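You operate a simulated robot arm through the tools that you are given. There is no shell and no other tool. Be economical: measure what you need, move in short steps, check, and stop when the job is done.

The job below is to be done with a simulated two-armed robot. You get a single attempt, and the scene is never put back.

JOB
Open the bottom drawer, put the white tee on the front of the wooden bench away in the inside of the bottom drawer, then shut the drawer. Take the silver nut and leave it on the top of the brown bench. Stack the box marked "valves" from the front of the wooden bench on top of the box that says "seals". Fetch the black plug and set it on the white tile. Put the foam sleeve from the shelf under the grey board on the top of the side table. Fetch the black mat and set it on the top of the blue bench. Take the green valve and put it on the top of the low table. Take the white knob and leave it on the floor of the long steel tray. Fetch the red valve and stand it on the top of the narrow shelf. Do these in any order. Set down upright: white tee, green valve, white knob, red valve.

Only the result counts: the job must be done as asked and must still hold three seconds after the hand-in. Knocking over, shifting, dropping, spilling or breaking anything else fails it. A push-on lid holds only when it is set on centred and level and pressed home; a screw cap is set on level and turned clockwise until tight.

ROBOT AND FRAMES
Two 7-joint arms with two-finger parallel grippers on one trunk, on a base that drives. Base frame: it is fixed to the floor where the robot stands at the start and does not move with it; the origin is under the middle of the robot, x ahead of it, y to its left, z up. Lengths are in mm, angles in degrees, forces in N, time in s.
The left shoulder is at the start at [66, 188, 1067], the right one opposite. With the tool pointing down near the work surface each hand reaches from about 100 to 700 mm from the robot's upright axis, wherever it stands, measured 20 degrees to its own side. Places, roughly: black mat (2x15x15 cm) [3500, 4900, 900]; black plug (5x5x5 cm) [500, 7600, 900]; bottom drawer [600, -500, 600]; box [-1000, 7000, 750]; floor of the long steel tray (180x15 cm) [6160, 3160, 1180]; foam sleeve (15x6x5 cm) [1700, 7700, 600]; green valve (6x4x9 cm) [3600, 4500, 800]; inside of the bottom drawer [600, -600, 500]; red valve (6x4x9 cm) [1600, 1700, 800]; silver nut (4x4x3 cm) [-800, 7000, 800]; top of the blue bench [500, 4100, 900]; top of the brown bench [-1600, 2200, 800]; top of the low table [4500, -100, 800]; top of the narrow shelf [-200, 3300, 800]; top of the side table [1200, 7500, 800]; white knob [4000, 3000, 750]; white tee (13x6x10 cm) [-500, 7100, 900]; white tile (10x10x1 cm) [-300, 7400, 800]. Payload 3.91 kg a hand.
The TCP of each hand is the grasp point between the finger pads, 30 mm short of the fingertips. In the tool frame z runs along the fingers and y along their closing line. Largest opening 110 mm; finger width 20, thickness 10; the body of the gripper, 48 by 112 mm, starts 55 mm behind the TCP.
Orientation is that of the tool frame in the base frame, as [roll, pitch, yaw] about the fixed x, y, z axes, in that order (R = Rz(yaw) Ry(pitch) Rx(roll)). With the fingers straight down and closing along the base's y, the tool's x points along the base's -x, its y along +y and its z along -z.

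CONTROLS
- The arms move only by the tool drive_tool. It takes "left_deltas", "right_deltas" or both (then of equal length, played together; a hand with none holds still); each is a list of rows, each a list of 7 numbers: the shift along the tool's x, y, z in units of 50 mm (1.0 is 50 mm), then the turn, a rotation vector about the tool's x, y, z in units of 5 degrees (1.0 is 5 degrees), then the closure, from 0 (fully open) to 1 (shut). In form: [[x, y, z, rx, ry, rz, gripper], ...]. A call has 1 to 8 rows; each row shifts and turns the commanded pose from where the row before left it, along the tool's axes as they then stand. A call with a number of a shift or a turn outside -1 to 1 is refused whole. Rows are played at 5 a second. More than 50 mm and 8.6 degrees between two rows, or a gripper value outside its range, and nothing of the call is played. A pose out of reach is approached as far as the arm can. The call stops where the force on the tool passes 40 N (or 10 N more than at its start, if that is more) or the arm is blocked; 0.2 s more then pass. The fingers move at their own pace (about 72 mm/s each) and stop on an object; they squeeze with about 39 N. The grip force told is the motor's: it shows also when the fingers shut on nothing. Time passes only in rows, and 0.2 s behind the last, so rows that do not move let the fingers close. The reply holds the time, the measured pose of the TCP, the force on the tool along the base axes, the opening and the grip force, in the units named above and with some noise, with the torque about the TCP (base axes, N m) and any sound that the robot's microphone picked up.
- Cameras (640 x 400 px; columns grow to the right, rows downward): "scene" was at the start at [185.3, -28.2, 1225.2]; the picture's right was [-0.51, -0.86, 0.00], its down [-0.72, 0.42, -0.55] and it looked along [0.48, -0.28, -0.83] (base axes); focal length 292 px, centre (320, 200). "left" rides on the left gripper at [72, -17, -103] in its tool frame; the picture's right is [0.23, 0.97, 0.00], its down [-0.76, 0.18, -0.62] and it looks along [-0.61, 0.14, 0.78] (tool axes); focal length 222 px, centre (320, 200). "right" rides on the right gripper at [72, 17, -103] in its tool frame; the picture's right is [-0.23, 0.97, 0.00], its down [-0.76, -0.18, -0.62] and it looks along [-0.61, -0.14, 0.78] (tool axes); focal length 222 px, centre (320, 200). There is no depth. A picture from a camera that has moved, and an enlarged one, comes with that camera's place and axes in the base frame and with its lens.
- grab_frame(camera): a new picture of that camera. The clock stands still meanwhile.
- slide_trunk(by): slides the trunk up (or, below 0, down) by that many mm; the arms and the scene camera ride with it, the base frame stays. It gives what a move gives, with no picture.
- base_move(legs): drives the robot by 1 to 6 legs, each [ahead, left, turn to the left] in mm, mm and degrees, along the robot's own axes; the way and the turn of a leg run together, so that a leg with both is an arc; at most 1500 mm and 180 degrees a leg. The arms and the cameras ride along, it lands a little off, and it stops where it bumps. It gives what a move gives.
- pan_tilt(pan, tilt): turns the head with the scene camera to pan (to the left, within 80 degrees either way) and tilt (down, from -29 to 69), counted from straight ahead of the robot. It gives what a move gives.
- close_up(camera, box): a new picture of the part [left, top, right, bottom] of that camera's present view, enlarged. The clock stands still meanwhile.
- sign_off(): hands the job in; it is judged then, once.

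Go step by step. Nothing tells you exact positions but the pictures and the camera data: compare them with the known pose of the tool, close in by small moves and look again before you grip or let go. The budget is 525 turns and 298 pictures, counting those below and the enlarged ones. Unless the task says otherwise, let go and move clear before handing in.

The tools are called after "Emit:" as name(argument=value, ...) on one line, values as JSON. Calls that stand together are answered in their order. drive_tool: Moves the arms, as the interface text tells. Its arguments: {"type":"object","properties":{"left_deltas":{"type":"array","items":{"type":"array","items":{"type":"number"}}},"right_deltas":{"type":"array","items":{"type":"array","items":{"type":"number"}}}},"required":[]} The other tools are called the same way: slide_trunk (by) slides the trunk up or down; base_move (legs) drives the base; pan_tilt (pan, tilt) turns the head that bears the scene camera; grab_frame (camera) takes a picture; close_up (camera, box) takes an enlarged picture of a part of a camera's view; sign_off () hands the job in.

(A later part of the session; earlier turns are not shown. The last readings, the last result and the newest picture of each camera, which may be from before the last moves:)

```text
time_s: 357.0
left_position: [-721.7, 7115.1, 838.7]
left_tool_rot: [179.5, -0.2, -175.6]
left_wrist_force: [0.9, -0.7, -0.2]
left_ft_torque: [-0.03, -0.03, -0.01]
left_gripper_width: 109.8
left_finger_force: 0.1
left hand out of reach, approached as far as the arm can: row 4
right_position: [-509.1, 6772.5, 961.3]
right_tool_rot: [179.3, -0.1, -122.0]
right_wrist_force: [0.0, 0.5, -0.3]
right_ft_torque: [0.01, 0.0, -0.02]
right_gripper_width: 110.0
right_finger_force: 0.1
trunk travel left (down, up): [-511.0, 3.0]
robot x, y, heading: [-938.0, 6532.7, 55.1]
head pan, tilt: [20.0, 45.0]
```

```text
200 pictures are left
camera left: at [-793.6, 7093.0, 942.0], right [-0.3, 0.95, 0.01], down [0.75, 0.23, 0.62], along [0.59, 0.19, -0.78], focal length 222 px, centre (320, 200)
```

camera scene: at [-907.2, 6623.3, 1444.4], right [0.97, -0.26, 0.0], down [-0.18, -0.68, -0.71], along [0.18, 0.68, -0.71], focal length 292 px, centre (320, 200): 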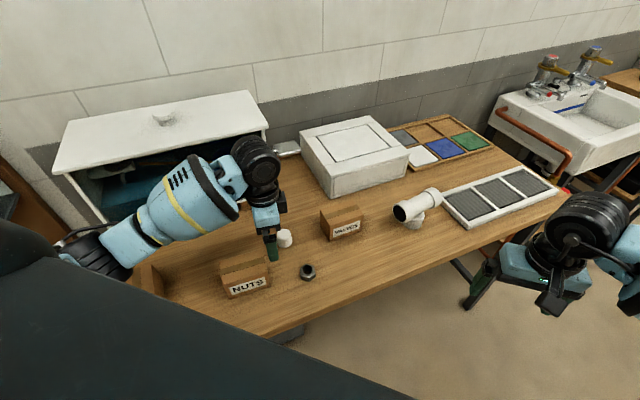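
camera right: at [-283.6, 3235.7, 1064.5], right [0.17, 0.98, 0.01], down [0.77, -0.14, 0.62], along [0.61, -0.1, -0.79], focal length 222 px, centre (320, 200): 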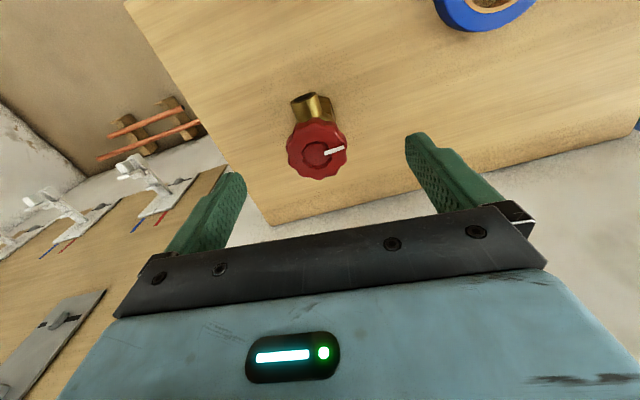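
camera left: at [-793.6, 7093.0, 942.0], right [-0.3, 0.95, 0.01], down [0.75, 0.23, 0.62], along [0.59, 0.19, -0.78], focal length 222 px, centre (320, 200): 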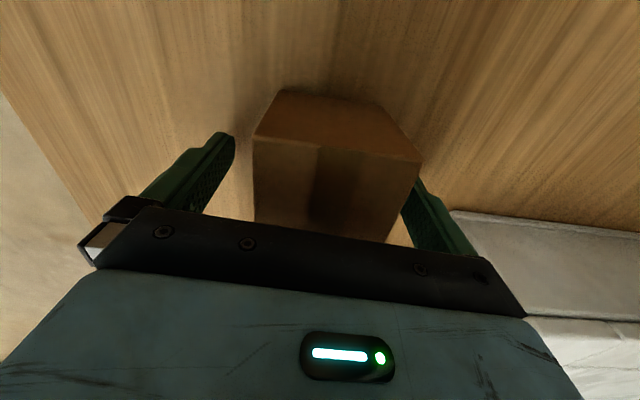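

The box is between the fingers, a bit nearer the rear finger; centring and closing.

Emit:
drive_tool(left_deltas=[[0, 0.22, 0, 0, 0, 0, 0], [0, 0, 0, 0, 0, 0, 0.3], [0, 0, 0, 0, 0, 0, 1], [0, 0, 0, 0, 0, 0, 1], [0, 0, 0, 0, 0, 0, 1]])

Emit:
drive_tool(left_deltas=[[0, 0, -0.3, 0, 0, 0, 1], [0, 0, -0.7, 0, 0, 0, 1], [0, 0, -0.9, 0, 0, 0, 1]])

Emit:
grab_frame(camera="left")

```text
time_s: 358.2
left_position: [-728.8, 7121.9, 843.2]
left_tool_rot: [179.5, -0.3, -175.6]
left_wrist_force: [0.0, -0.7, 1.5]
left_ft_torque: [-0.17, 0.06, 0.04]
left_gripper_width: 65.3
left_finger_force: 39.5
left hand out of reach, approached as far as the arm can: row 1
right_position: [-511.5, 6771.9, 960.8]
right_tool_rot: [179.3, 0.0, -121.9]
right_wrist_force: [-0.2, -0.5, -0.2]
right_ft_torque: [0.01, 0.01, 0.0]
right_gripper_width: 109.9
right_finger_force: 0.0
trunk travel left (down, up): [-511.0, 3.0]
robot x, y, heading: [-934.9, 6533.5, 55.0]
head pan, tilt: [20.0, 45.0]
```

```text
time_s: 359.0
left_position: [-730.2, 7120.8, 937.0]
left_tool_rot: [179.6, -0.4, -175.6]
left_wrist_force: [0.3, 0.0, -2.0]
left_ft_torque: [0.0, 0.04, 0.06]
left_gripper_width: 64.9
left_finger_force: 39.2
right_position: [-510.4, 6772.3, 962.3]
right_tool_rot: [179.3, 0.1, -122.0]
right_wrist_force: [0.4, -0.1, -0.3]
right_ft_torque: [-0.01, 0.04, 0.04]
right_gripper_width: 109.9
right_finger_force: 0.1
trunk travel left (down, up): [-511.0, 3.0]
robot x, y, heading: [-937.3, 6533.6, 55.1]
head pan, tilt: [20.0, 45.0]
```

```text
199 pictures are left
camera left: at [-799.8, 7098.5, 1039.8], right [-0.3, 0.95, 0.01], down [0.75, 0.23, 0.62], along [0.59, 0.19, -0.78], focal length 222 px, centre (320, 200)
```

left: 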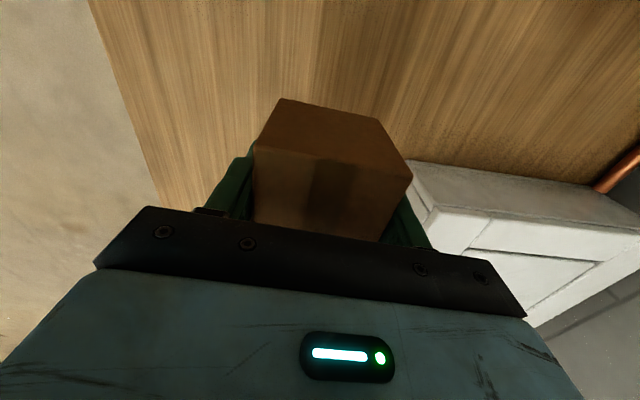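

VALVES is lifted. Now a look at the SEALS box to place it precisely.

Emit:
pan_tilt(pan=70, tilt=50)

Emit:
grab_frame(camera="scene")

```text
time_s: 360.2
left_position: [-730.0, 7120.5, 936.0]
left_tool_rot: [179.5, -0.3, -175.6]
left_wrist_force: [-0.5, -0.3, -2.9]
left_ft_torque: [0.01, 0.05, 0.02]
left_gripper_width: 65.0
left_finger_force: 39.3
right_position: [-510.5, 6771.8, 960.4]
right_tool_rot: [179.5, 0.1, -121.9]
right_wrist_force: [-0.5, -0.8, -0.5]
right_ft_torque: [-0.01, -0.02, -0.03]
right_gripper_width: 110.1
right_finger_force: 0.1
trunk travel left (down, up): [-511.0, 3.0]
robot x, y, heading: [-936.5, 6532.4, 55.1]
head pan, tilt: [70.0, 50.0]
```

```text
198 pictures are left
camera scene: at [-972.2, 6608.2, 1437.5], right [0.82, 0.57, 0.0], down [0.44, -0.63, -0.64], along [-0.37, 0.53, -0.77], focal length 292 px, centre (320, 200)
```

scene: 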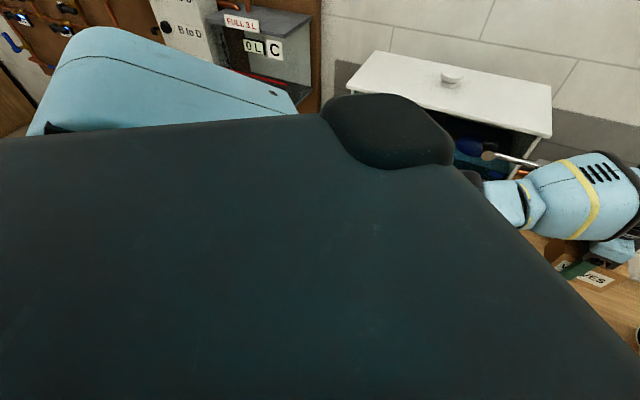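

The torso hides it from here; I'll move the base left first, keeping the hand slightly in front of the box.

Emit:
base_move(legs=[[-429, 289, 0]])

Emit:
pan_tilt(pan=20, tilt=42)

Emit:
grab_frame(camera="scene")

Emit:
grab_frame(camera="left")

```text
time_s: 363.4
left_position: [-1212.5, 6938.7, 937.2]
left_tool_rot: [179.5, -0.2, -175.6]
left_wrist_force: [0.1, -0.2, -1.6]
left_ft_torque: [0.0, 0.05, 0.0]
left_gripper_width: 64.9
left_finger_force: 38.9
right_position: [-994.6, 6590.8, 960.8]
right_tool_rot: [179.5, 0.0, -122.0]
right_wrist_force: [0.4, -0.2, 0.7]
right_ft_torque: [-0.01, -0.03, -0.01]
right_gripper_width: 109.8
right_finger_force: 0.0
trunk travel left (down, up): [-511.0, 3.0]
robot x, y, heading: [-1419.5, 6353.4, 54.7]
head pan, tilt: [70.0, 50.0]
```

```text
time_s: 364.6
left_position: [-1210.9, 6938.8, 935.8]
left_tool_rot: [179.5, -0.3, -175.6]
left_wrist_force: [-0.7, 0.3, -2.2]
left_ft_torque: [0.0, 0.09, -0.01]
left_gripper_width: 65.0
left_finger_force: 39.0
right_position: [-993.4, 6590.7, 962.2]
right_tool_rot: [179.4, -0.1, -121.9]
right_wrist_force: [-0.6, 0.0, 0.4]
right_ft_torque: [0.01, 0.01, -0.01]
right_gripper_width: 109.8
right_finger_force: 0.0
trunk travel left (down, up): [-511.0, 3.0]
robot x, y, heading: [-1421.5, 6351.9, 54.6]
head pan, tilt: [20.0, 42.0]
```

```text
197 pictures are left
camera scene: at [-1390.2, 6443.6, 1448.7], right [0.97, -0.26, 0.0], down [-0.17, -0.65, -0.74], along [0.19, 0.72, -0.67], focal length 292 px, centre (320, 200)
```

scene: 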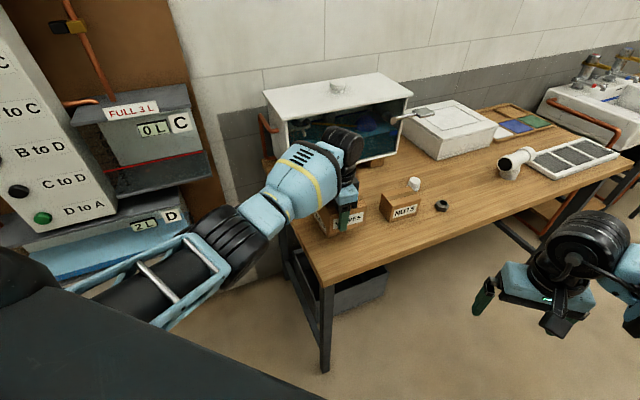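

```text
196 pictures are left
camera left: at [-1282.8, 6916.7, 1039.2], right [-0.3, 0.95, 0.01], down [0.75, 0.23, 0.62], along [0.59, 0.19, -0.78], focal length 222 px, centre (320, 200)
```

left: 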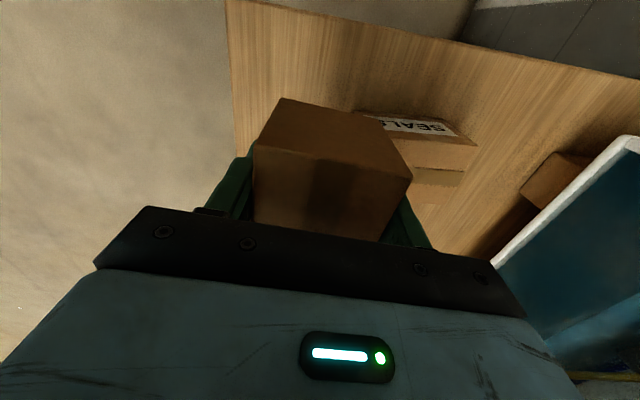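

The SEALS box centre is about [-1208, 7026]. Moving the VALVES box above it and lowering gently.

Emit:
drive_tool(left_deltas=[[0.17, 0.58, 0, 0, 0, 0, 1], [0, 0.58, 0, 0, 0, 0, 1], [0, 0.58, 0, 0, 0, 0, 1]])

Emit:
close_up(camera="scene", box=[260, 140, 460, 265])

Emit:
grab_frame(camera="left")

```text
time_s: 365.4
left_position: [-1240.9, 7001.8, 940.4]
left_tool_rot: [179.4, -0.3, -175.7]
left_wrist_force: [0.7, -0.2, -2.4]
left_ft_torque: [0.0, 0.01, 0.0]
left_gripper_width: 65.0
left_finger_force: 38.6
left hand out of reach, approached as far as the arm can: row 2, 3
right_position: [-994.5, 6590.4, 962.6]
right_tool_rot: [179.3, 0.0, -122.0]
right_wrist_force: [-0.4, 0.0, 0.0]
right_ft_torque: [-0.04, -0.03, 0.0]
right_gripper_width: 110.2
right_finger_force: 0.0
trunk travel left (down, up): [-511.0, 3.0]
robot x, y, heading: [-1418.7, 6352.6, 54.7]
head pan, tilt: [20.0, 42.0]
```

```text
3.20 times, centred on (360, 202) of scene
camera zoom: at [-1390.5, 6443.7, 1448.7], right [0.97, -0.26, 0.0], down [-0.17, -0.65, -0.74], along [0.19, 0.72, -0.67], focal length 933 px, centre (192, 192)
```

zoom: 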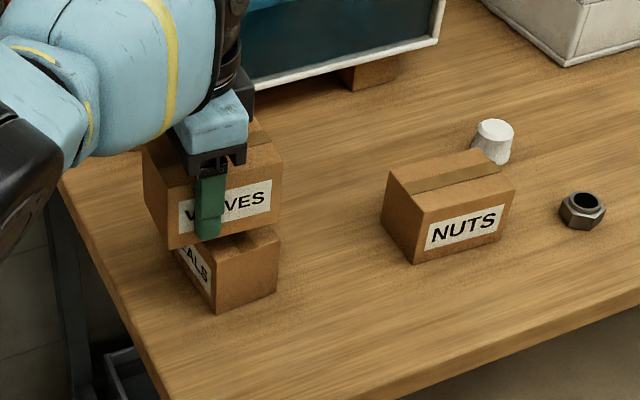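

```text
194 pictures are left
camera left: at [-1310.3, 6979.9, 1042.9], right [-0.3, 0.95, 0.01], down [0.75, 0.23, 0.62], along [0.59, 0.19, -0.78], focal length 222 px, centre (320, 200)
```

left: 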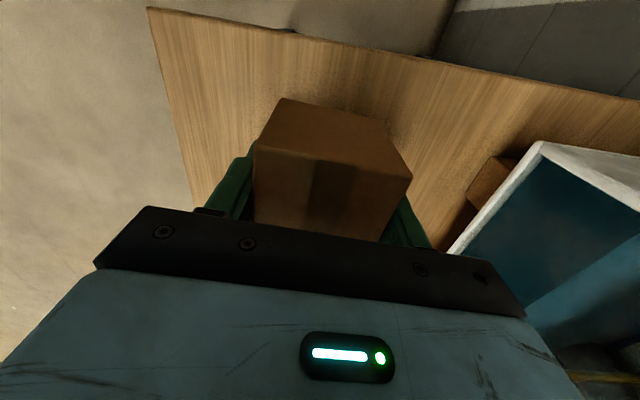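

Emit:
base_move(legs=[[28, -2, 0]])

Emit:
drive_tool(left_deltas=[[0, 0, 0.3, 0, 0, 0, 1], [0, 0, 0.2, 0, 0, 0, 1]])

Emit:
close_up(camera="scene", box=[260, 140, 460, 265])

```text
time_s: 366.2
left_position: [-1222.6, 7022.1, 940.2]
left_tool_rot: [179.4, -0.3, -175.7]
left_wrist_force: [0.7, 0.3, -2.3]
left_ft_torque: [-0.01, 0.05, 0.03]
left_gripper_width: 65.1
left_finger_force: 39.2
right_position: [-977.6, 6610.8, 963.0]
right_tool_rot: [179.4, 0.1, -121.9]
right_wrist_force: [-0.5, -0.4, 0.1]
right_ft_torque: [-0.02, 0.0, 0.0]
right_gripper_width: 110.4
right_finger_force: 0.0
trunk travel left (down, up): [-511.0, 3.0]
robot x, y, heading: [-1401.2, 6371.8, 54.7]
head pan, tilt: [20.0, 42.0]
```

```text
time_s: 366.8
left_position: [-1225.7, 7019.8, 915.9]
left_tool_rot: [179.6, -0.3, -175.7]
left_wrist_force: [0.3, 0.1, -1.5]
left_ft_torque: [-0.01, 0.05, -0.02]
left_gripper_width: 64.7
left_finger_force: 38.6
left hand out of reach, approached as far as the arm can: row 1
right_position: [-977.1, 6612.9, 960.6]
right_tool_rot: [179.3, -0.2, -122.0]
right_wrist_force: [0.5, 0.8, 0.6]
right_ft_torque: [-0.02, -0.03, -0.01]
right_gripper_width: 109.9
right_finger_force: 0.0
trunk travel left (down, up): [-511.0, 3.0]
robot x, y, heading: [-1406.1, 6373.5, 55.1]
head pan, tilt: [20.0, 42.0]
```

```text
3.20 times, centred on (360, 202) of scene
camera zoom: at [-1372.4, 6465.6, 1448.6], right [0.97, -0.26, 0.0], down [-0.17, -0.65, -0.74], along [0.19, 0.72, -0.67], focal length 933 px, centre (192, 192)
```

zoom: 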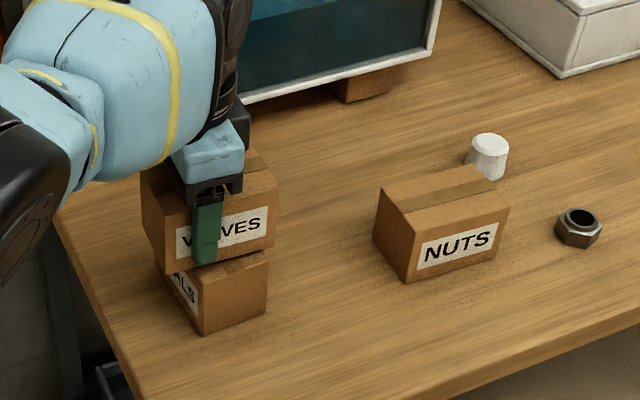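

Emit:
drive_tool(left_deltas=[[0, 0, 0.12, 0, 0, 0, 1], [0, 0, 0.1, 0, 0, 0, 1], [0, 0, 0, 0, 0, 0, 1]])

Emit:
close_up(camera="scene", box=[260, 160, 380, 260])

```text
time_s: 367.6
left_position: [-1226.5, 7017.5, 911.8]
left_tool_rot: [178.9, 0.0, -175.6]
left_wrist_force: [-2.1, 3.2, 23.6]
left_ft_torque: [-0.68, 0.14, -0.02]
left_gripper_width: 65.1
left_finger_force: 38.4
left hand out of reach, approached as far as the arm can: row 1
right_position: [-977.4, 6609.9, 963.5]
right_tool_rot: [179.3, 0.2, -122.0]
right_wrist_force: [0.0, 0.1, 1.1]
right_ft_torque: [-0.01, -0.02, 0.03]
right_gripper_width: 110.2
right_finger_force: 0.1
trunk travel left (down, up): [-511.0, 3.0]
robot x, y, heading: [-1402.2, 6373.0, 54.7]
head pan, tilt: [20.0, 42.0]
```

```text
4.00 times, centred on (320, 210) of scene
camera zoom: at [-1374.1, 6462.1, 1449.3], right [0.97, -0.26, 0.0], down [-0.17, -0.65, -0.74], along [0.19, 0.72, -0.67], focal length 1167 px, centre (320, 160)
```

zoom: 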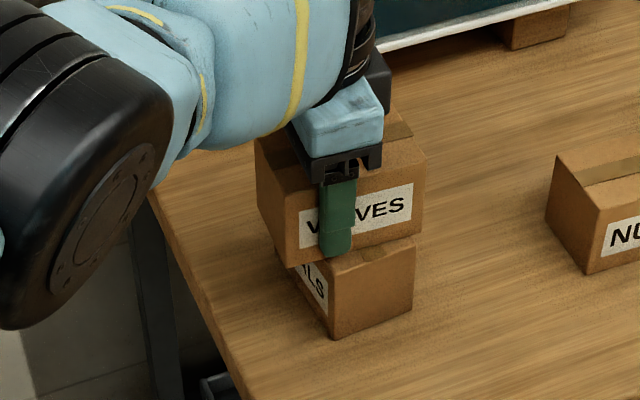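

Contact is made and the boxes are stacked squarely enough. Releasing and rising.

Emit:
drive_tool(left_deltas=[[0, 0, -0.05, 0, 0, 0, 1], [0, 0, 0, 0, 0, 0, 0.35], [0, 0, 0, 0, 0, 0, 0.15], [0, 0, 0, 0, 0, 0, 0.15], [0, 0, -0.5, 0, 0, 0, 0.1], [0, 0, -0.6, 0, 0, 0, 0]])

Emit:
close_up(camera="scene", box=[260, 140, 420, 260])

Emit:
grab_frame(camera="left")

```text
time_s: 369.0
left_position: [-1226.9, 7016.4, 963.3]
left_tool_rot: [179.5, -0.3, -175.6]
left_wrist_force: [-0.6, 0.5, 0.1]
left_ft_torque: [-0.03, -0.01, -0.02]
left_gripper_width: 110.1
left_finger_force: 0.2
right_position: [-976.6, 6612.0, 961.9]
right_tool_rot: [179.3, 0.0, -122.0]
right_wrist_force: [-0.1, -0.3, -0.3]
right_ft_torque: [-0.01, -0.01, -0.01]
right_gripper_width: 109.7
right_finger_force: 0.0
trunk travel left (down, up): [-511.0, 3.0]
robot x, y, heading: [-1404.2, 6374.4, 54.8]
head pan, tilt: [20.0, 42.0]
```

```text
3.33 times, centred on (340, 200) of scene
camera zoom: at [-1372.8, 6464.1, 1448.8], right [0.97, -0.26, 0.0], down [-0.17, -0.65, -0.74], along [0.19, 0.72, -0.67], focal length 972 px, centre (253, 200)
```

zoom: 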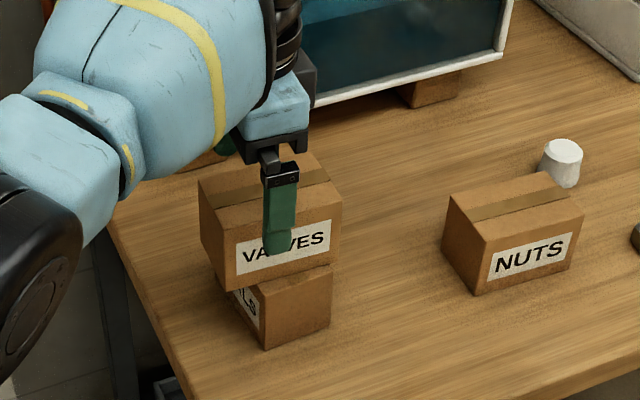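

```text
190 pictures are left
camera left: at [-1297.1, 6995.0, 1066.2], right [-0.3, 0.95, 0.01], down [0.75, 0.23, 0.62], along [0.59, 0.19, -0.78], focal length 222 px, centre (320, 200)
```

left: 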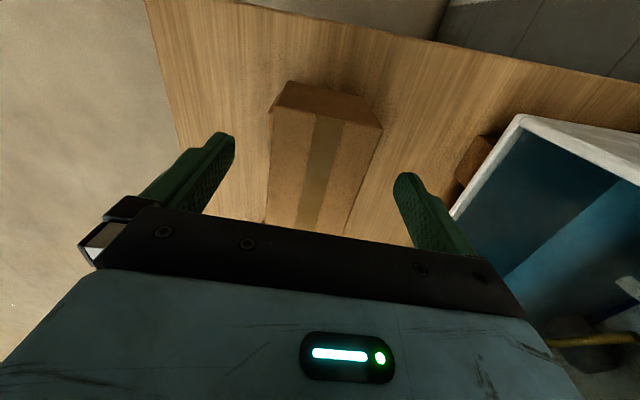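

Stacked. Raising a bit more before leaving.

Emit:
drive_tool(left_deltas=[[0, 0, -0.3, 0, 0, 0, 0], [0, 0, -0.3, 0, 0, 0, 0], [0, 0, -0.3, 0, 0, 0, 0]])

```text
time_s: 369.8
left_position: [-1225.2, 7017.1, 1009.1]
left_tool_rot: [179.5, -0.3, -175.6]
left_wrist_force: [-0.5, -0.5, 0.1]
left_ft_torque: [-0.04, 0.04, -0.01]
left_gripper_width: 110.3
left_finger_force: 0.1
right_position: [-975.6, 6611.6, 961.9]
right_tool_rot: [179.3, 0.0, -121.9]
right_wrist_force: [0.0, 0.3, -0.8]
right_ft_torque: [-0.01, -0.03, 0.02]
right_gripper_width: 109.9
right_finger_force: 0.1
trunk travel left (down, up): [-511.0, 3.0]
robot x, y, heading: [-1403.6, 6373.3, 54.8]
head pan, tilt: [20.0, 42.0]
```

Emit:
base_move(legs=[[-300, 0, 0], [0, 0, 35.2], [0, -1400, 0], [0, -600, 0], [250, 0, 0]])

Emit:
pan_tilt(pan=0, tilt=32)

Emit:
grab_frame(camera="scene")

```text
time_s: 392.3
left_position: [210.5, 6982.8, 1008.3]
left_tool_rot: [179.5, -0.3, -141.6]
left_wrist_force: [0.4, 0.4, 0.4]
left_ft_torque: [-0.01, 0.02, 0.01]
left_gripper_width: 110.0
left_finger_force: 0.0
right_position: [644.3, 6785.8, 961.5]
right_tool_rot: [179.4, 0.1, -88.1]
right_wrist_force: [0.2, -0.3, 0.8]
right_ft_torque: [0.01, 0.02, 0.02]
right_gripper_width: 109.9
right_finger_force: 0.0
trunk travel left (down, up): [-511.0, 3.0]
robot x, y, heading: [424.2, 6349.1, 88.6]
head pan, tilt: [20.0, 42.0]
```

```text
time_s: 393.1
left_position: [211.1, 6983.8, 1009.2]
left_tool_rot: [179.5, -0.3, -141.8]
left_wrist_force: [0.1, -0.2, 0.7]
left_ft_torque: [-0.01, -0.01, 0.01]
left_gripper_width: 110.1
left_finger_force: 0.0
right_position: [643.9, 6785.2, 961.5]
right_tool_rot: [179.3, 0.0, -87.9]
right_wrist_force: [0.2, -0.9, -0.5]
right_ft_torque: [0.01, 0.03, 0.01]
right_gripper_width: 110.2
right_finger_force: 0.0
trunk travel left (down, up): [-511.0, 3.0]
robot x, y, heading: [422.1, 6350.9, 89.2]
head pan, tilt: [0.0, 32.0]
```

```text
189 pictures are left
camera scene: at [426.5, 6452.9, 1463.9], right [1.0, -0.02, 0.0], down [-0.01, -0.53, -0.85], along [0.02, 0.85, -0.53], focal length 292 px, centre (320, 200)
```

scene: 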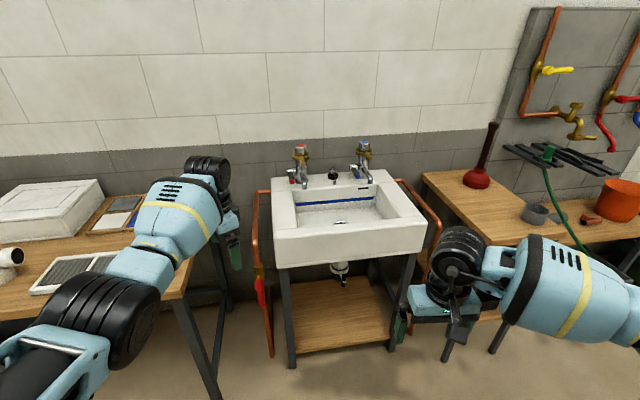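

Emit:
close_up(camera="scene", box=[260, 120, 420, 220])

Emit:
close_up(camera="scene", box=[400, 100, 640, 260])

```text
4.00 times, centred on (340, 170) of scene
camera zoom: at [426.5, 6452.9, 1463.9], right [1.0, -0.02, 0.0], down [-0.01, -0.53, -0.85], along [0.02, 0.85, -0.53], focal length 1167 px, centre (240, 320)
```

zoom: 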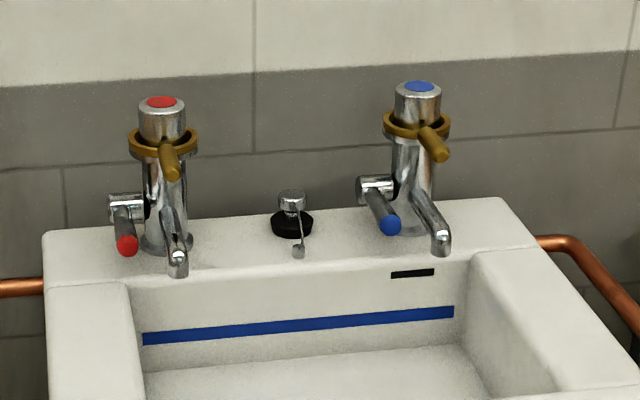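

```text
2.50 times, centred on (520, 180) of scene
camera zoom: at [426.5, 6452.9, 1463.9], right [1.0, -0.02, 0.0], down [-0.01, -0.53, -0.85], along [0.02, 0.85, -0.53], focal length 729 px, centre (-180, 250)
```

zoom: 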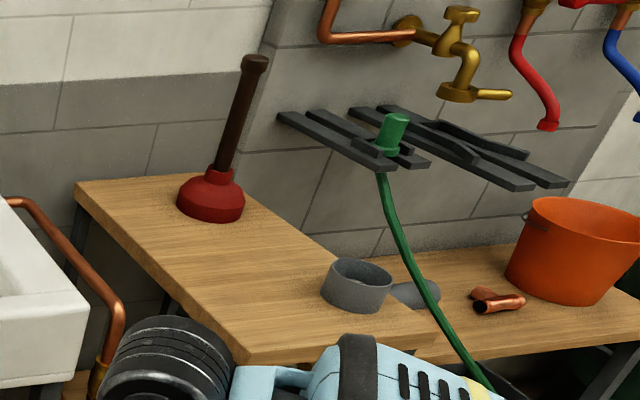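

The black plug (black disc with a chrome knob) sits on the sink's back ledge between the taps, near [507, 7540]. Retracting the left hand and driving closer.

Emit:
drive_tool(left_deltas=[[0.6, -0.78, 0, 0, 0, 0, 0], [0.6, -0.78, 0, 0, 0, 0, 0], [0.6, -0.78, 0, 0, 0, 0, 0], [0.6, -0.78, 0, 0, 0, 0, 0]])

Emit:
base_move(legs=[[400, 80, 1]])

Emit:
grab_frame(camera="right")

Emit:
grab_frame(camera="scene")

```text
time_s: 394.1
left_position: [211.8, 6784.9, 1007.4]
left_tool_rot: [179.5, -0.4, -141.6]
left_wrist_force: [-0.2, 0.0, 0.7]
left_ft_torque: [0.03, 0.01, 0.03]
left_gripper_width: 109.8
left_finger_force: 0.1
right_position: [643.4, 6784.4, 961.8]
right_tool_rot: [179.4, 0.1, -88.0]
right_wrist_force: [0.5, -0.1, 0.4]
right_ft_torque: [0.01, -0.01, 0.01]
right_gripper_width: 110.0
right_finger_force: 0.0
trunk travel left (down, up): [-511.0, 3.0]
robot x, y, heading: [424.0, 6350.7, 88.9]
head pan, tilt: [0.0, 32.0]
```

```text
time_s: 396.7
left_position: [129.7, 7184.8, 1006.3]
left_tool_rot: [179.5, -0.2, -140.7]
left_wrist_force: [0.4, -0.3, -0.1]
left_ft_torque: [0.01, 0.0, 0.0]
left_gripper_width: 110.0
left_finger_force: 0.0
right_position: [561.0, 7190.5, 960.4]
right_tool_rot: [179.4, 0.1, -86.9]
right_wrist_force: [-0.7, 0.3, 0.2]
right_ft_torque: [0.01, 0.03, 0.04]
right_gripper_width: 109.9
right_finger_force: 0.0
trunk travel left (down, up): [-511.0, 3.0]
robot x, y, heading: [348.0, 6751.1, 90.0]
head pan, tilt: [0.0, 32.0]
```

```text
186 pictures are left
camera right: at [547.1, 7117.6, 1064.5], right [-0.98, 0.18, 0.01], down [0.15, 0.77, 0.62], along [0.1, 0.61, -0.78], focal length 222 px, centre (320, 200)
```

right: 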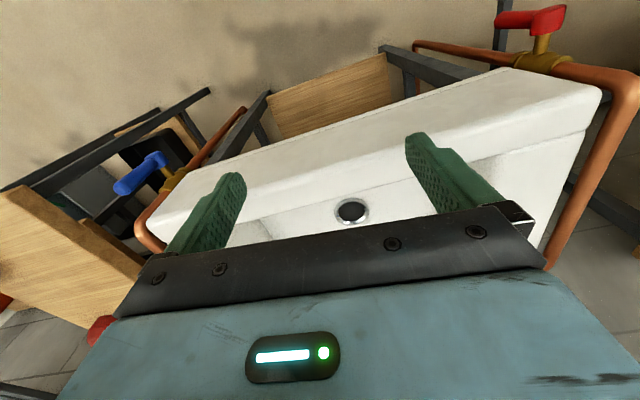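

```text
185 pictures are left
camera scene: at [349.0, 6854.8, 1463.9], right [1.0, 0.0, 0.0], down [0.0, -0.53, -0.85], along [0.0, 0.85, -0.53], focal length 292 px, centre (320, 200)
```

scene: 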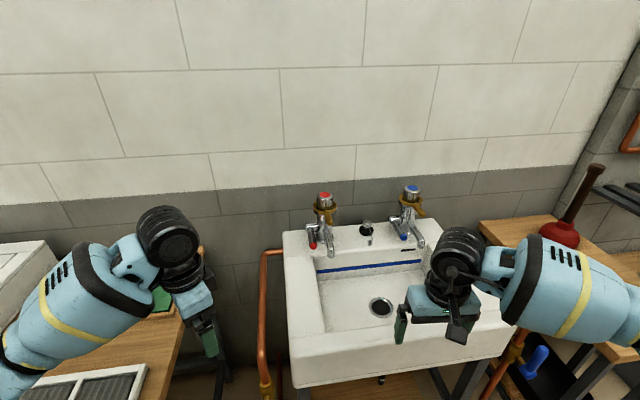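

Emit:
close_up(camera="scene", box=[290, 170, 450, 270])

```text
4.00 times, centred on (370, 220) of scene
camera zoom: at [349.0, 6854.8, 1463.9], right [1.0, 0.0, 0.0], down [0.0, -0.53, -0.85], along [0.0, 0.85, -0.53], focal length 1167 px, centre (120, 120)
```

zoom: 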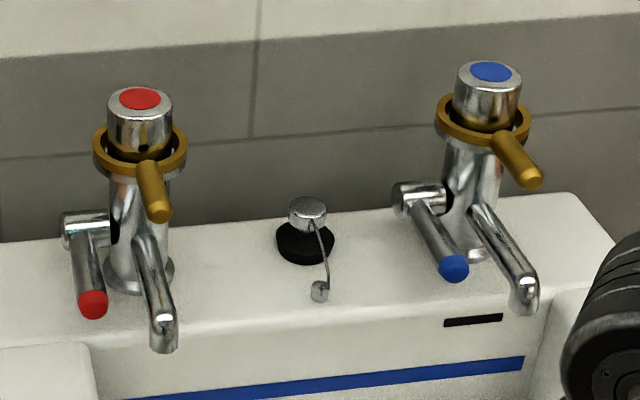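

The plug is at about [510, 7648], on a ledge at z≈835. It is deep behind the basin, so I'll tilt the right tool forward by 40° for reach.

Emit:
drive_tool(right_deltas=[[0, 0, 0, 0, -1, 0, 0.3], [0, 0, 0, 0, -1, 0, 0.3], [0, 0, 0, 0, -1, 0, 0.3], [-0.3, 0, 0, 0, -1, 0, 0.3], [-0.3, 0, 0, 0, -1, 0, 0.3], [-0.3, 0, 0, 0, -1, 0, 0.3], [-0.3, 0, 0, 0, -1, 0, 0.3], [-0.3, 0, 0, 0, -1, 0, 0.3]])

Emit:
base_move(legs=[[140, 20, 0]])

Emit:
grab_frame(camera="right")

Emit:
grab_frame(camera="scene")

```text
time_s: 398.5
left_position: [131.0, 7183.8, 1006.4]
left_tool_rot: [179.6, -0.3, -140.7]
left_wrist_force: [-0.4, -0.1, 0.8]
left_ft_torque: [0.01, 0.02, -0.02]
left_gripper_width: 110.2
left_finger_force: 0.0
right_position: [557.0, 7258.2, 994.0]
right_tool_rot: [179.0, 40.1, -87.5]
right_wrist_force: [-0.2, -0.4, 0.1]
right_ft_torque: [0.01, -0.03, 0.03]
right_gripper_width: 77.0
right_finger_force: 0.1
trunk travel left (down, up): [-511.0, 3.0]
robot x, y, heading: [345.3, 6750.8, 89.8]
head pan, tilt: [0.0, 32.0]
```

```text
time_s: 399.8
left_position: [110.3, 7323.2, 1007.9]
left_tool_rot: [179.5, -0.3, -140.7]
left_wrist_force: [-1.2, 0.1, -0.5]
left_ft_torque: [0.03, -0.03, -0.02]
left_gripper_width: 109.8
left_finger_force: 0.0
right_position: [538.8, 7396.9, 994.2]
right_tool_rot: [179.1, 40.1, -87.6]
right_wrist_force: [-0.1, 0.4, -0.2]
right_ft_torque: [-0.04, 0.0, 0.02]
right_gripper_width: 77.1
right_finger_force: 0.0
trunk travel left (down, up): [-511.0, 3.0]
robot x, y, heading: [331.3, 6889.3, 89.9]
head pan, tilt: [0.0, 32.0]
```

```text
183 pictures are left
camera right: at [526.3, 7274.4, 1025.4], right [-0.98, 0.12, 0.16], down [0.18, 0.19, 0.96], along [0.09, 0.97, -0.21], focal length 222 px, centre (320, 200)
```

right: 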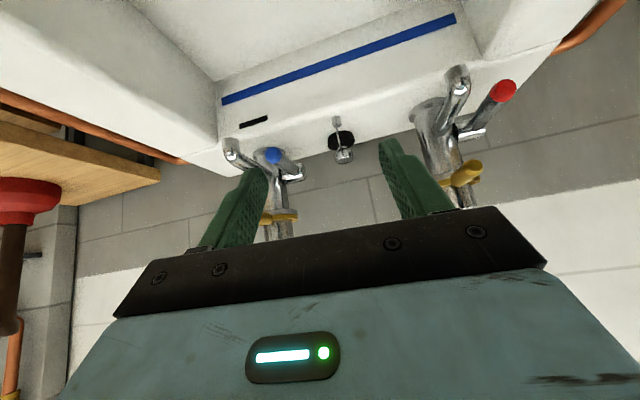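

```text
182 pictures are left
camera scene: at [329.5, 6993.8, 1463.9], right [1.0, 0.0, 0.0], down [0.0, -0.53, -0.85], along [0.0, 0.85, -0.53], focal length 292 px, centre (320, 200)
```

scene: 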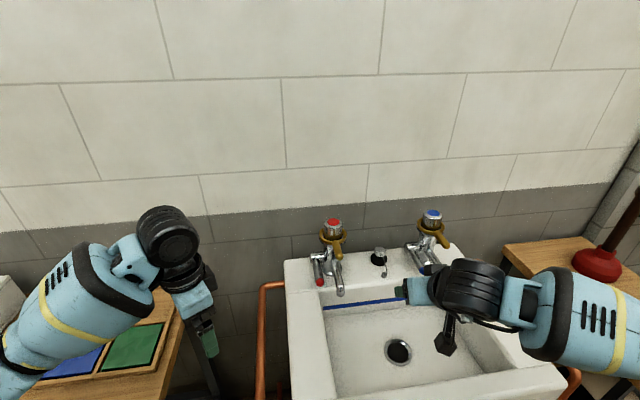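

Emit:
drive_tool(right_deltas=[[-0.4, 0.09, 0.7, 0, 0, 0, 0.3], [-0.4, 0.09, 0.7, 0, 0, 0, 0.3], [-0.4, 0.09, 0.7, 0, 0, 0, 0.3], [-0.4, 0.09, 0.7, 0, 0, 0, 0.3], [-0.4, 0.09, 0.7, 0, 0, 0, 0.3]])

Emit:
grab_frame(camera="right")

Emit:
close_up(camera="scene", box=[290, 190, 490, 315])

```text
time_s: 401.0
left_position: [109.6, 7324.8, 1006.7]
left_tool_rot: [179.6, -0.3, -140.6]
left_wrist_force: [1.0, 0.0, 0.0]
left_ft_torque: [-0.01, -0.02, 0.02]
left_gripper_width: 110.1
left_finger_force: 0.0
right_position: [503.4, 7585.8, 922.0]
right_tool_rot: [179.1, 40.0, -87.5]
right_wrist_force: [0.5, 0.4, 0.0]
right_ft_torque: [0.0, 0.05, -0.01]
right_gripper_width: 76.8
right_finger_force: 0.1
trunk travel left (down, up): [-511.0, 3.0]
robot x, y, heading: [328.0, 6893.6, 90.0]
head pan, tilt: [0.0, 32.0]
```

```text
181 pictures are left
camera right: at [491.4, 7462.5, 955.4], right [-0.98, 0.12, 0.16], down [0.18, 0.19, 0.96], along [0.09, 0.97, -0.21], focal length 222 px, centre (320, 200)
```

right: 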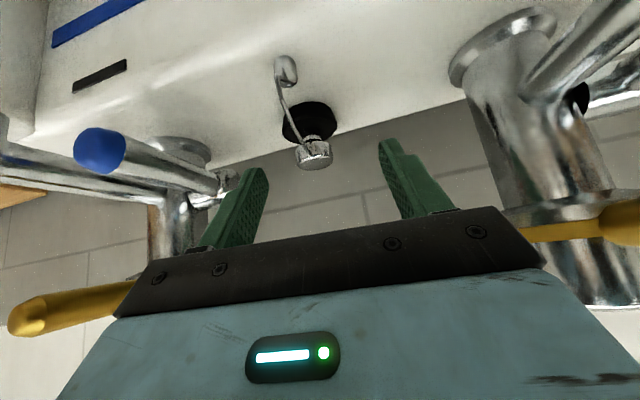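

```text
3.20 times, centred on (390, 252) of scene
camera zoom: at [328.3, 6994.7, 1463.8], right [1.0, 0.0, 0.0], down [0.0, -0.53, -0.85], along [0.0, 0.85, -0.53], focal length 933 px, centre (96, 32)
```

zoom: 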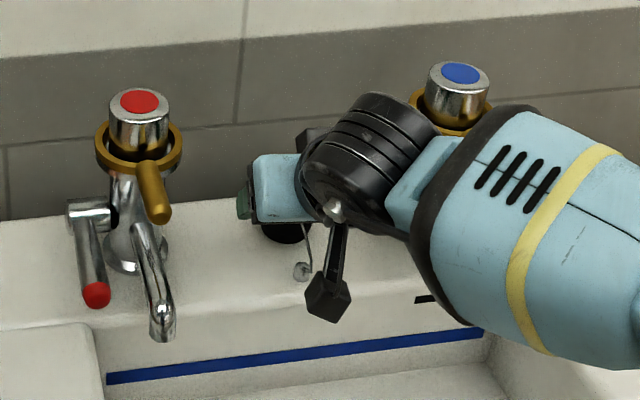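

Reach is fine and the plug lies between the fingers. Advancing the last 66 mm and closing.

Emit:
drive_tool(right_deltas=[[0, -0.1, 0.6, 0, 0, 0, 0.3], [0, 0, 0.7, 0, 0, 0, 0.3]])

Emit:
grab_frame(camera="right")

```text
time_s: 401.6
left_position: [110.9, 7323.3, 1007.7]
left_tool_rot: [179.6, -0.3, -140.6]
left_wrist_force: [-0.1, -0.1, 0.0]
left_ft_torque: [0.0, -0.01, 0.04]
left_gripper_width: 110.2
left_finger_force: 0.2
right_position: [504.1, 7612.3, 881.7]
right_tool_rot: [179.0, 40.1, -87.5]
right_wrist_force: [-0.9, -0.4, -0.5]
right_ft_torque: [0.0, -0.01, 0.01]
right_gripper_width: 76.8
right_finger_force: 0.0
right hand out of reach, approached as far as the arm can: row 2
trunk travel left (down, up): [-511.0, 3.0]
robot x, y, heading: [330.9, 6891.4, 89.9]
head pan, tilt: [0.0, 32.0]
```

```text
179 pictures are left
camera right: at [492.7, 7488.5, 913.6], right [-0.98, 0.12, 0.16], down [0.18, 0.19, 0.96], along [0.09, 0.97, -0.21], focal length 222 px, centre (320, 200)
```

right: 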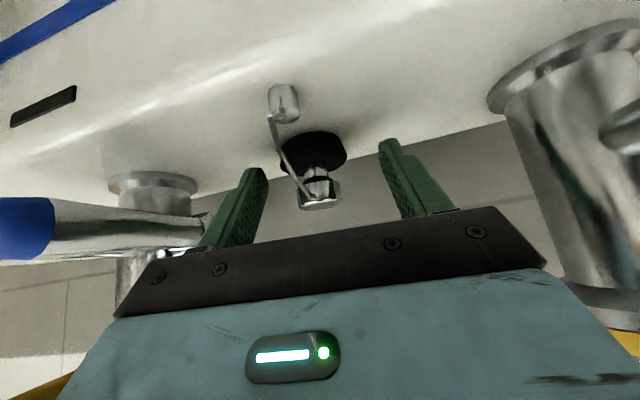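

Emit:
base_move(legs=[[20, 0, 0]])

Emit:
drive_tool(right_deltas=[[0.13, -0.08, 0.15, 0, 0, 0, 0.3], [0, 0, 0, 0, 0, 0, 0.3]])

Emit:
grab_frame(camera="right")

```text
time_s: 402.4
left_position: [110.3, 7341.3, 1008.0]
left_tool_rot: [179.5, -0.2, -140.7]
left_wrist_force: [0.6, 0.0, 0.5]
left_ft_torque: [-0.01, 0.02, 0.0]
left_gripper_width: 110.1
left_finger_force: 0.1
right_position: [505.4, 7631.2, 882.8]
right_tool_rot: [179.1, 40.2, -87.6]
right_wrist_force: [0.3, -0.3, 0.8]
right_ft_torque: [0.01, 0.0, -0.01]
right_gripper_width: 76.8
right_finger_force: 0.0
trunk travel left (down, up): [-511.0, 3.0]
robot x, y, heading: [327.5, 6911.4, 89.8]
head pan, tilt: [0.0, 32.0]
```

```text
time_s: 403.0
left_position: [109.7, 7343.0, 1007.8]
left_tool_rot: [179.5, -0.3, -140.8]
left_wrist_force: [0.8, 0.3, 0.2]
left_ft_torque: [-0.01, -0.01, -0.03]
left_gripper_width: 110.0
left_finger_force: 0.0
right_position: [510.0, 7628.5, 870.6]
right_tool_rot: [179.1, 40.0, -87.6]
right_wrist_force: [-0.4, 0.5, 0.4]
right_ft_torque: [0.0, -0.02, 0.02]
right_gripper_width: 77.1
right_finger_force: 0.0
trunk travel left (down, up): [-511.0, 3.0]
robot x, y, heading: [330.2, 6908.2, 89.8]
head pan, tilt: [0.0, 32.0]
```

```text
178 pictures are left
camera right: at [498.0, 7505.9, 902.4], right [-0.98, 0.12, 0.16], down [0.18, 0.19, 0.96], along [0.09, 0.97, -0.21], focal length 222 px, centre (320, 200)
```

right: 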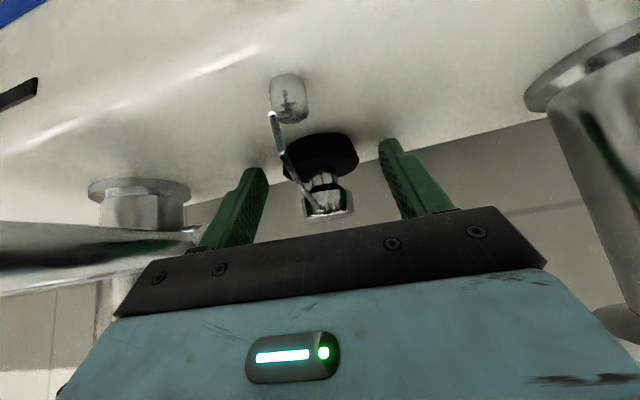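

Emit:
drive_tool(right_deltas=[[0, 0, 0.08, 0, 0, 0, 0.4], [0, 0, 0, 0, 0, 0, 0.7], [0, 0, 0, 0, 0, 0, 1], [0, 0, 0, 0, 0, 0, 1], [0, 0, 0, 0, 0, 0, 1]])

Emit:
grab_frame(camera="right")

```text
time_s: 404.2
left_position: [110.4, 7342.7, 1007.0]
left_tool_rot: [179.4, -0.3, -140.7]
left_wrist_force: [-0.5, -0.6, 0.6]
left_ft_torque: [0.04, -0.04, 0.01]
left_gripper_width: 110.0
left_finger_force: 0.1
right_position: [510.5, 7629.2, 870.6]
right_tool_rot: [179.1, 40.0, -87.6]
right_wrist_force: [0.0, -0.3, -0.2]
right_ft_torque: [0.02, -0.01, 0.01]
right_gripper_width: 48.1
right_finger_force: 39.1
right hand out of reach, approached as far as the arm can: row 1
trunk travel left (down, up): [-511.0, 3.0]
robot x, y, heading: [330.3, 6910.6, 90.1]
head pan, tilt: [0.0, 32.0]
```

```text
177 pictures are left
camera right: at [497.7, 7505.5, 902.8], right [-0.98, 0.12, 0.16], down [0.18, 0.19, 0.96], along [0.09, 0.97, -0.21], focal length 222 px, centre (320, 200)
```

right: 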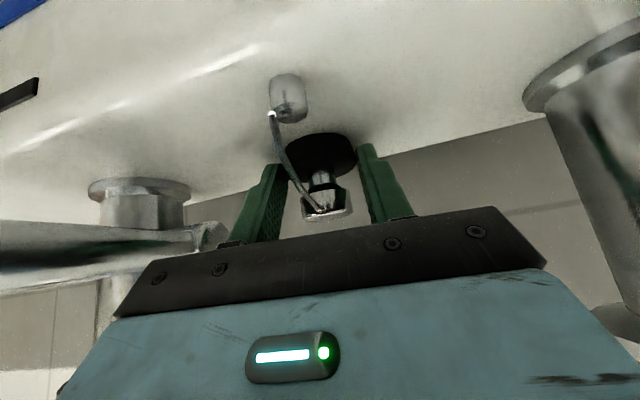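

Gripped the plug's disc (48 mm). Lifting it straight up and backing away.

Emit:
drive_tool(right_deltas=[[-0.2, 0, -0.24, 0, 0, 0, 1], [-0.5, 0, -0.6, 0, 0, 0, 1], [-0.5, 0, -0.6, 0, 0, 0, 1]])

Emit:
grab_frame(camera="right")

Emit:
base_move(legs=[[-350, 0, 0]])

Emit:
grab_frame(camera="scene")

```text
time_s: 405.0
left_position: [110.3, 7342.5, 1008.2]
left_tool_rot: [179.5, -0.2, -140.7]
left_wrist_force: [-0.3, 0.0, -0.2]
left_ft_torque: [0.0, -0.02, -0.01]
left_gripper_width: 110.2
left_finger_force: 0.0
right_position: [511.3, 7627.6, 966.0]
right_tool_rot: [179.0, 40.0, -87.6]
right_wrist_force: [0.2, 0.3, -2.4]
right_ft_torque: [0.0, -0.01, 0.01]
right_gripper_width: 47.8
right_finger_force: 39.3
trunk travel left (down, up): [-511.0, 3.0]
robot x, y, heading: [328.0, 6913.2, 89.8]
head pan, tilt: [0.0, 32.0]
```

```text
176 pictures are left
camera right: at [499.6, 7504.9, 997.4], right [-0.98, 0.12, 0.16], down [0.18, 0.19, 0.96], along [0.09, 0.97, -0.21], focal length 222 px, centre (320, 200)
```

right: 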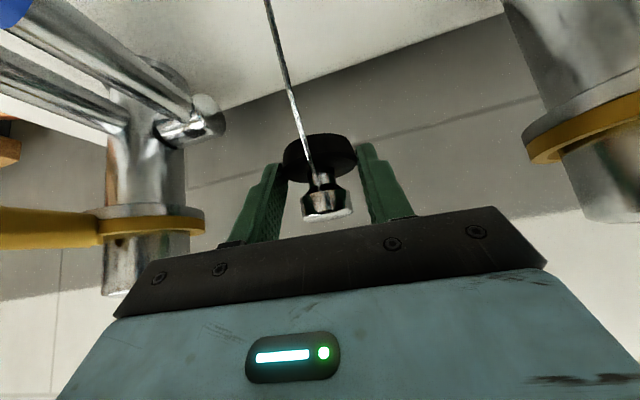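

```text
time_s: 407.3
left_position: [109.1, 6991.1, 1007.8]
left_tool_rot: [179.4, -0.2, -140.7]
left_wrist_force: [0.1, 0.2, -0.2]
left_ft_torque: [-0.02, 0.0, -0.02]
left_gripper_width: 109.9
left_finger_force: 0.1
right_position: [509.9, 7276.8, 964.3]
right_tool_rot: [179.1, 40.0, -87.6]
right_wrist_force: [0.3, 0.1, -0.5]
right_ft_torque: [-0.01, -0.01, 0.02]
right_gripper_width: 48.2
right_finger_force: 39.4
trunk travel left (down, up): [-511.0, 3.0]
robot x, y, heading: [328.8, 6560.9, 90.2]
head pan, tilt: [0.0, 32.0]
```

```text
175 pictures are left
camera scene: at [328.8, 6662.6, 1463.9], right [1.0, 0.0, 0.0], down [0.0, -0.53, -0.85], along [0.0, 0.85, -0.53], focal length 292 px, centre (320, 200)
```

scene: 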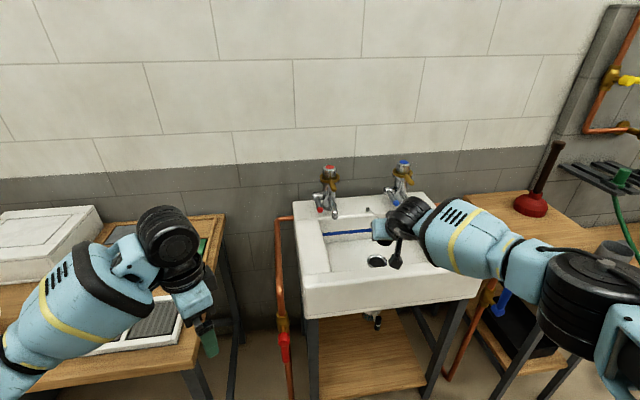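

Emit:
grab_frame(camera="right")

Emit:
close_up(camera="scene", box=[300, 150, 460, 270])

```text
174 pictures are left
camera right: at [498.6, 7154.6, 996.5], right [-0.98, 0.12, 0.16], down [0.18, 0.19, 0.96], along [0.09, 0.97, -0.21], focal length 222 px, centre (320, 200)
```

right: 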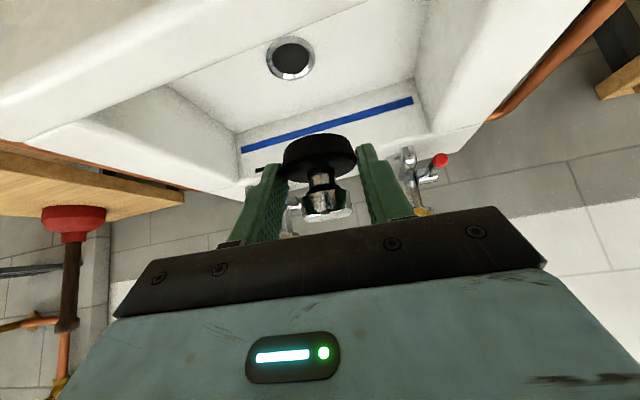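

```text
3.33 times, centred on (380, 210) of scene
camera zoom: at [328.8, 6662.6, 1463.9], right [1.0, 0.0, 0.0], down [0.0, -0.53, -0.85], along [0.0, 0.85, -0.53], focal length 972 px, centre (120, 167)
```

zoom: 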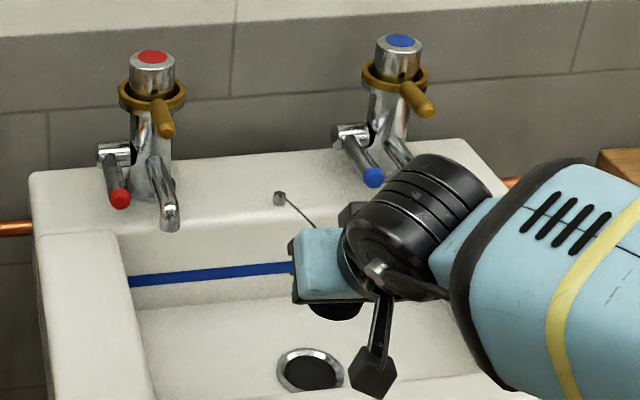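

The plug has a bead chain to a post on the sink ledge; I'll move sideways toward the tile in stages and watch the force.

Emit:
base_move(legs=[[0, 400, 0]])

Emit:
grab_frame(camera="scene")

```text
time_s: 411.3
left_position: [-285.9, 6993.9, 1008.1]
left_tool_rot: [179.5, -0.4, -140.9]
left_wrist_force: [-0.6, -0.8, -1.0]
left_ft_torque: [0.02, 0.0, 0.0]
left_gripper_width: 109.9
left_finger_force: 0.0
right_position: [116.4, 7278.3, 963.9]
right_tool_rot: [179.1, 40.1, -87.8]
right_wrist_force: [-0.6, 1.1, -0.1]
right_ft_torque: [-0.01, -0.01, 0.02]
right_gripper_width: 48.2
right_finger_force: 39.3
trunk travel left (down, up): [-511.0, 3.0]
robot x, y, heading: [-68.2, 6561.3, 89.6]
head pan, tilt: [0.0, 32.0]
```

```text
172 pictures are left
camera scene: at [-67.7, 6664.1, 1463.9], right [1.0, -0.01, 0.0], down [0.0, -0.53, -0.85], along [0.0, 0.85, -0.53], focal length 292 px, centre (320, 200)
```

scene: 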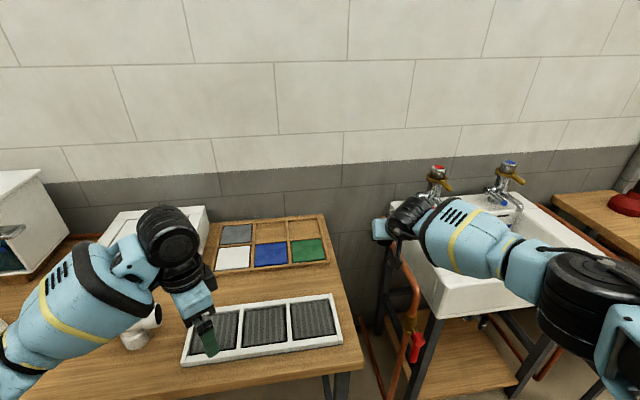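

No pull from the chain. The white tile is at [-345, 7354, 818]. Continuing to it.

Emit:
base_move(legs=[[0, 440, 0.4]])

Emit:
grab_frame(camera="scene")

Emit:
grab_frame(camera="right")

```text
time_s: 415.7
left_position: [-728.5, 6997.0, 1006.9]
left_tool_rot: [179.5, -0.4, -140.9]
left_wrist_force: [-0.3, 0.2, 0.1]
left_ft_torque: [0.01, 0.0, -0.01]
left_gripper_width: 109.8
left_finger_force: 0.0
right_position: [-327.8, 7281.0, 964.6]
right_tool_rot: [179.0, 39.9, -87.7]
right_wrist_force: [-0.9, 0.0, 0.8]
right_ft_torque: [-0.02, 0.01, 0.0]
right_gripper_width: 48.1
right_finger_force: 39.4
trunk travel left (down, up): [-511.0, 3.0]
robot x, y, heading: [-510.8, 6564.5, 89.8]
head pan, tilt: [0.0, 32.0]
```

```text
171 pictures are left
camera scene: at [-510.1, 6666.0, 1463.9], right [1.0, 0.0, 0.0], down [0.0, -0.53, -0.85], along [0.0, 0.85, -0.53], focal length 292 px, centre (320, 200)
```

scene: 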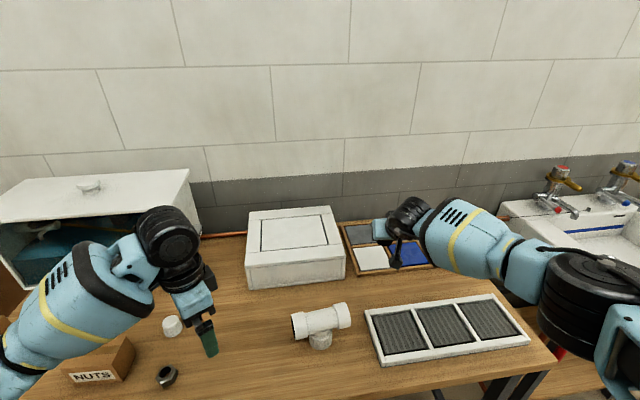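

```text
170 pictures are left
camera right: at [-339.3, 7157.8, 996.5], right [-0.98, 0.13, 0.16], down [0.18, 0.19, 0.96], along [0.09, 0.97, -0.21], focal length 222 px, centre (320, 200)
```

right: 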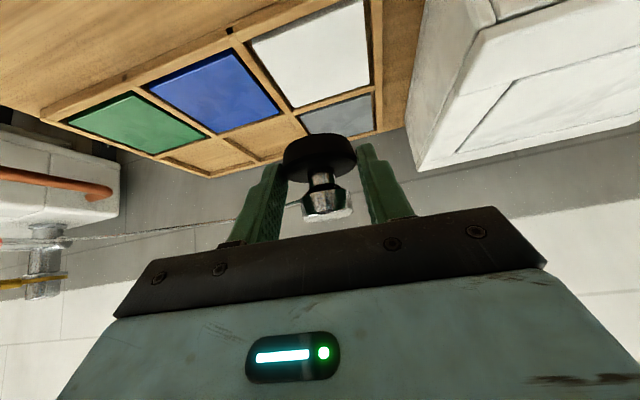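

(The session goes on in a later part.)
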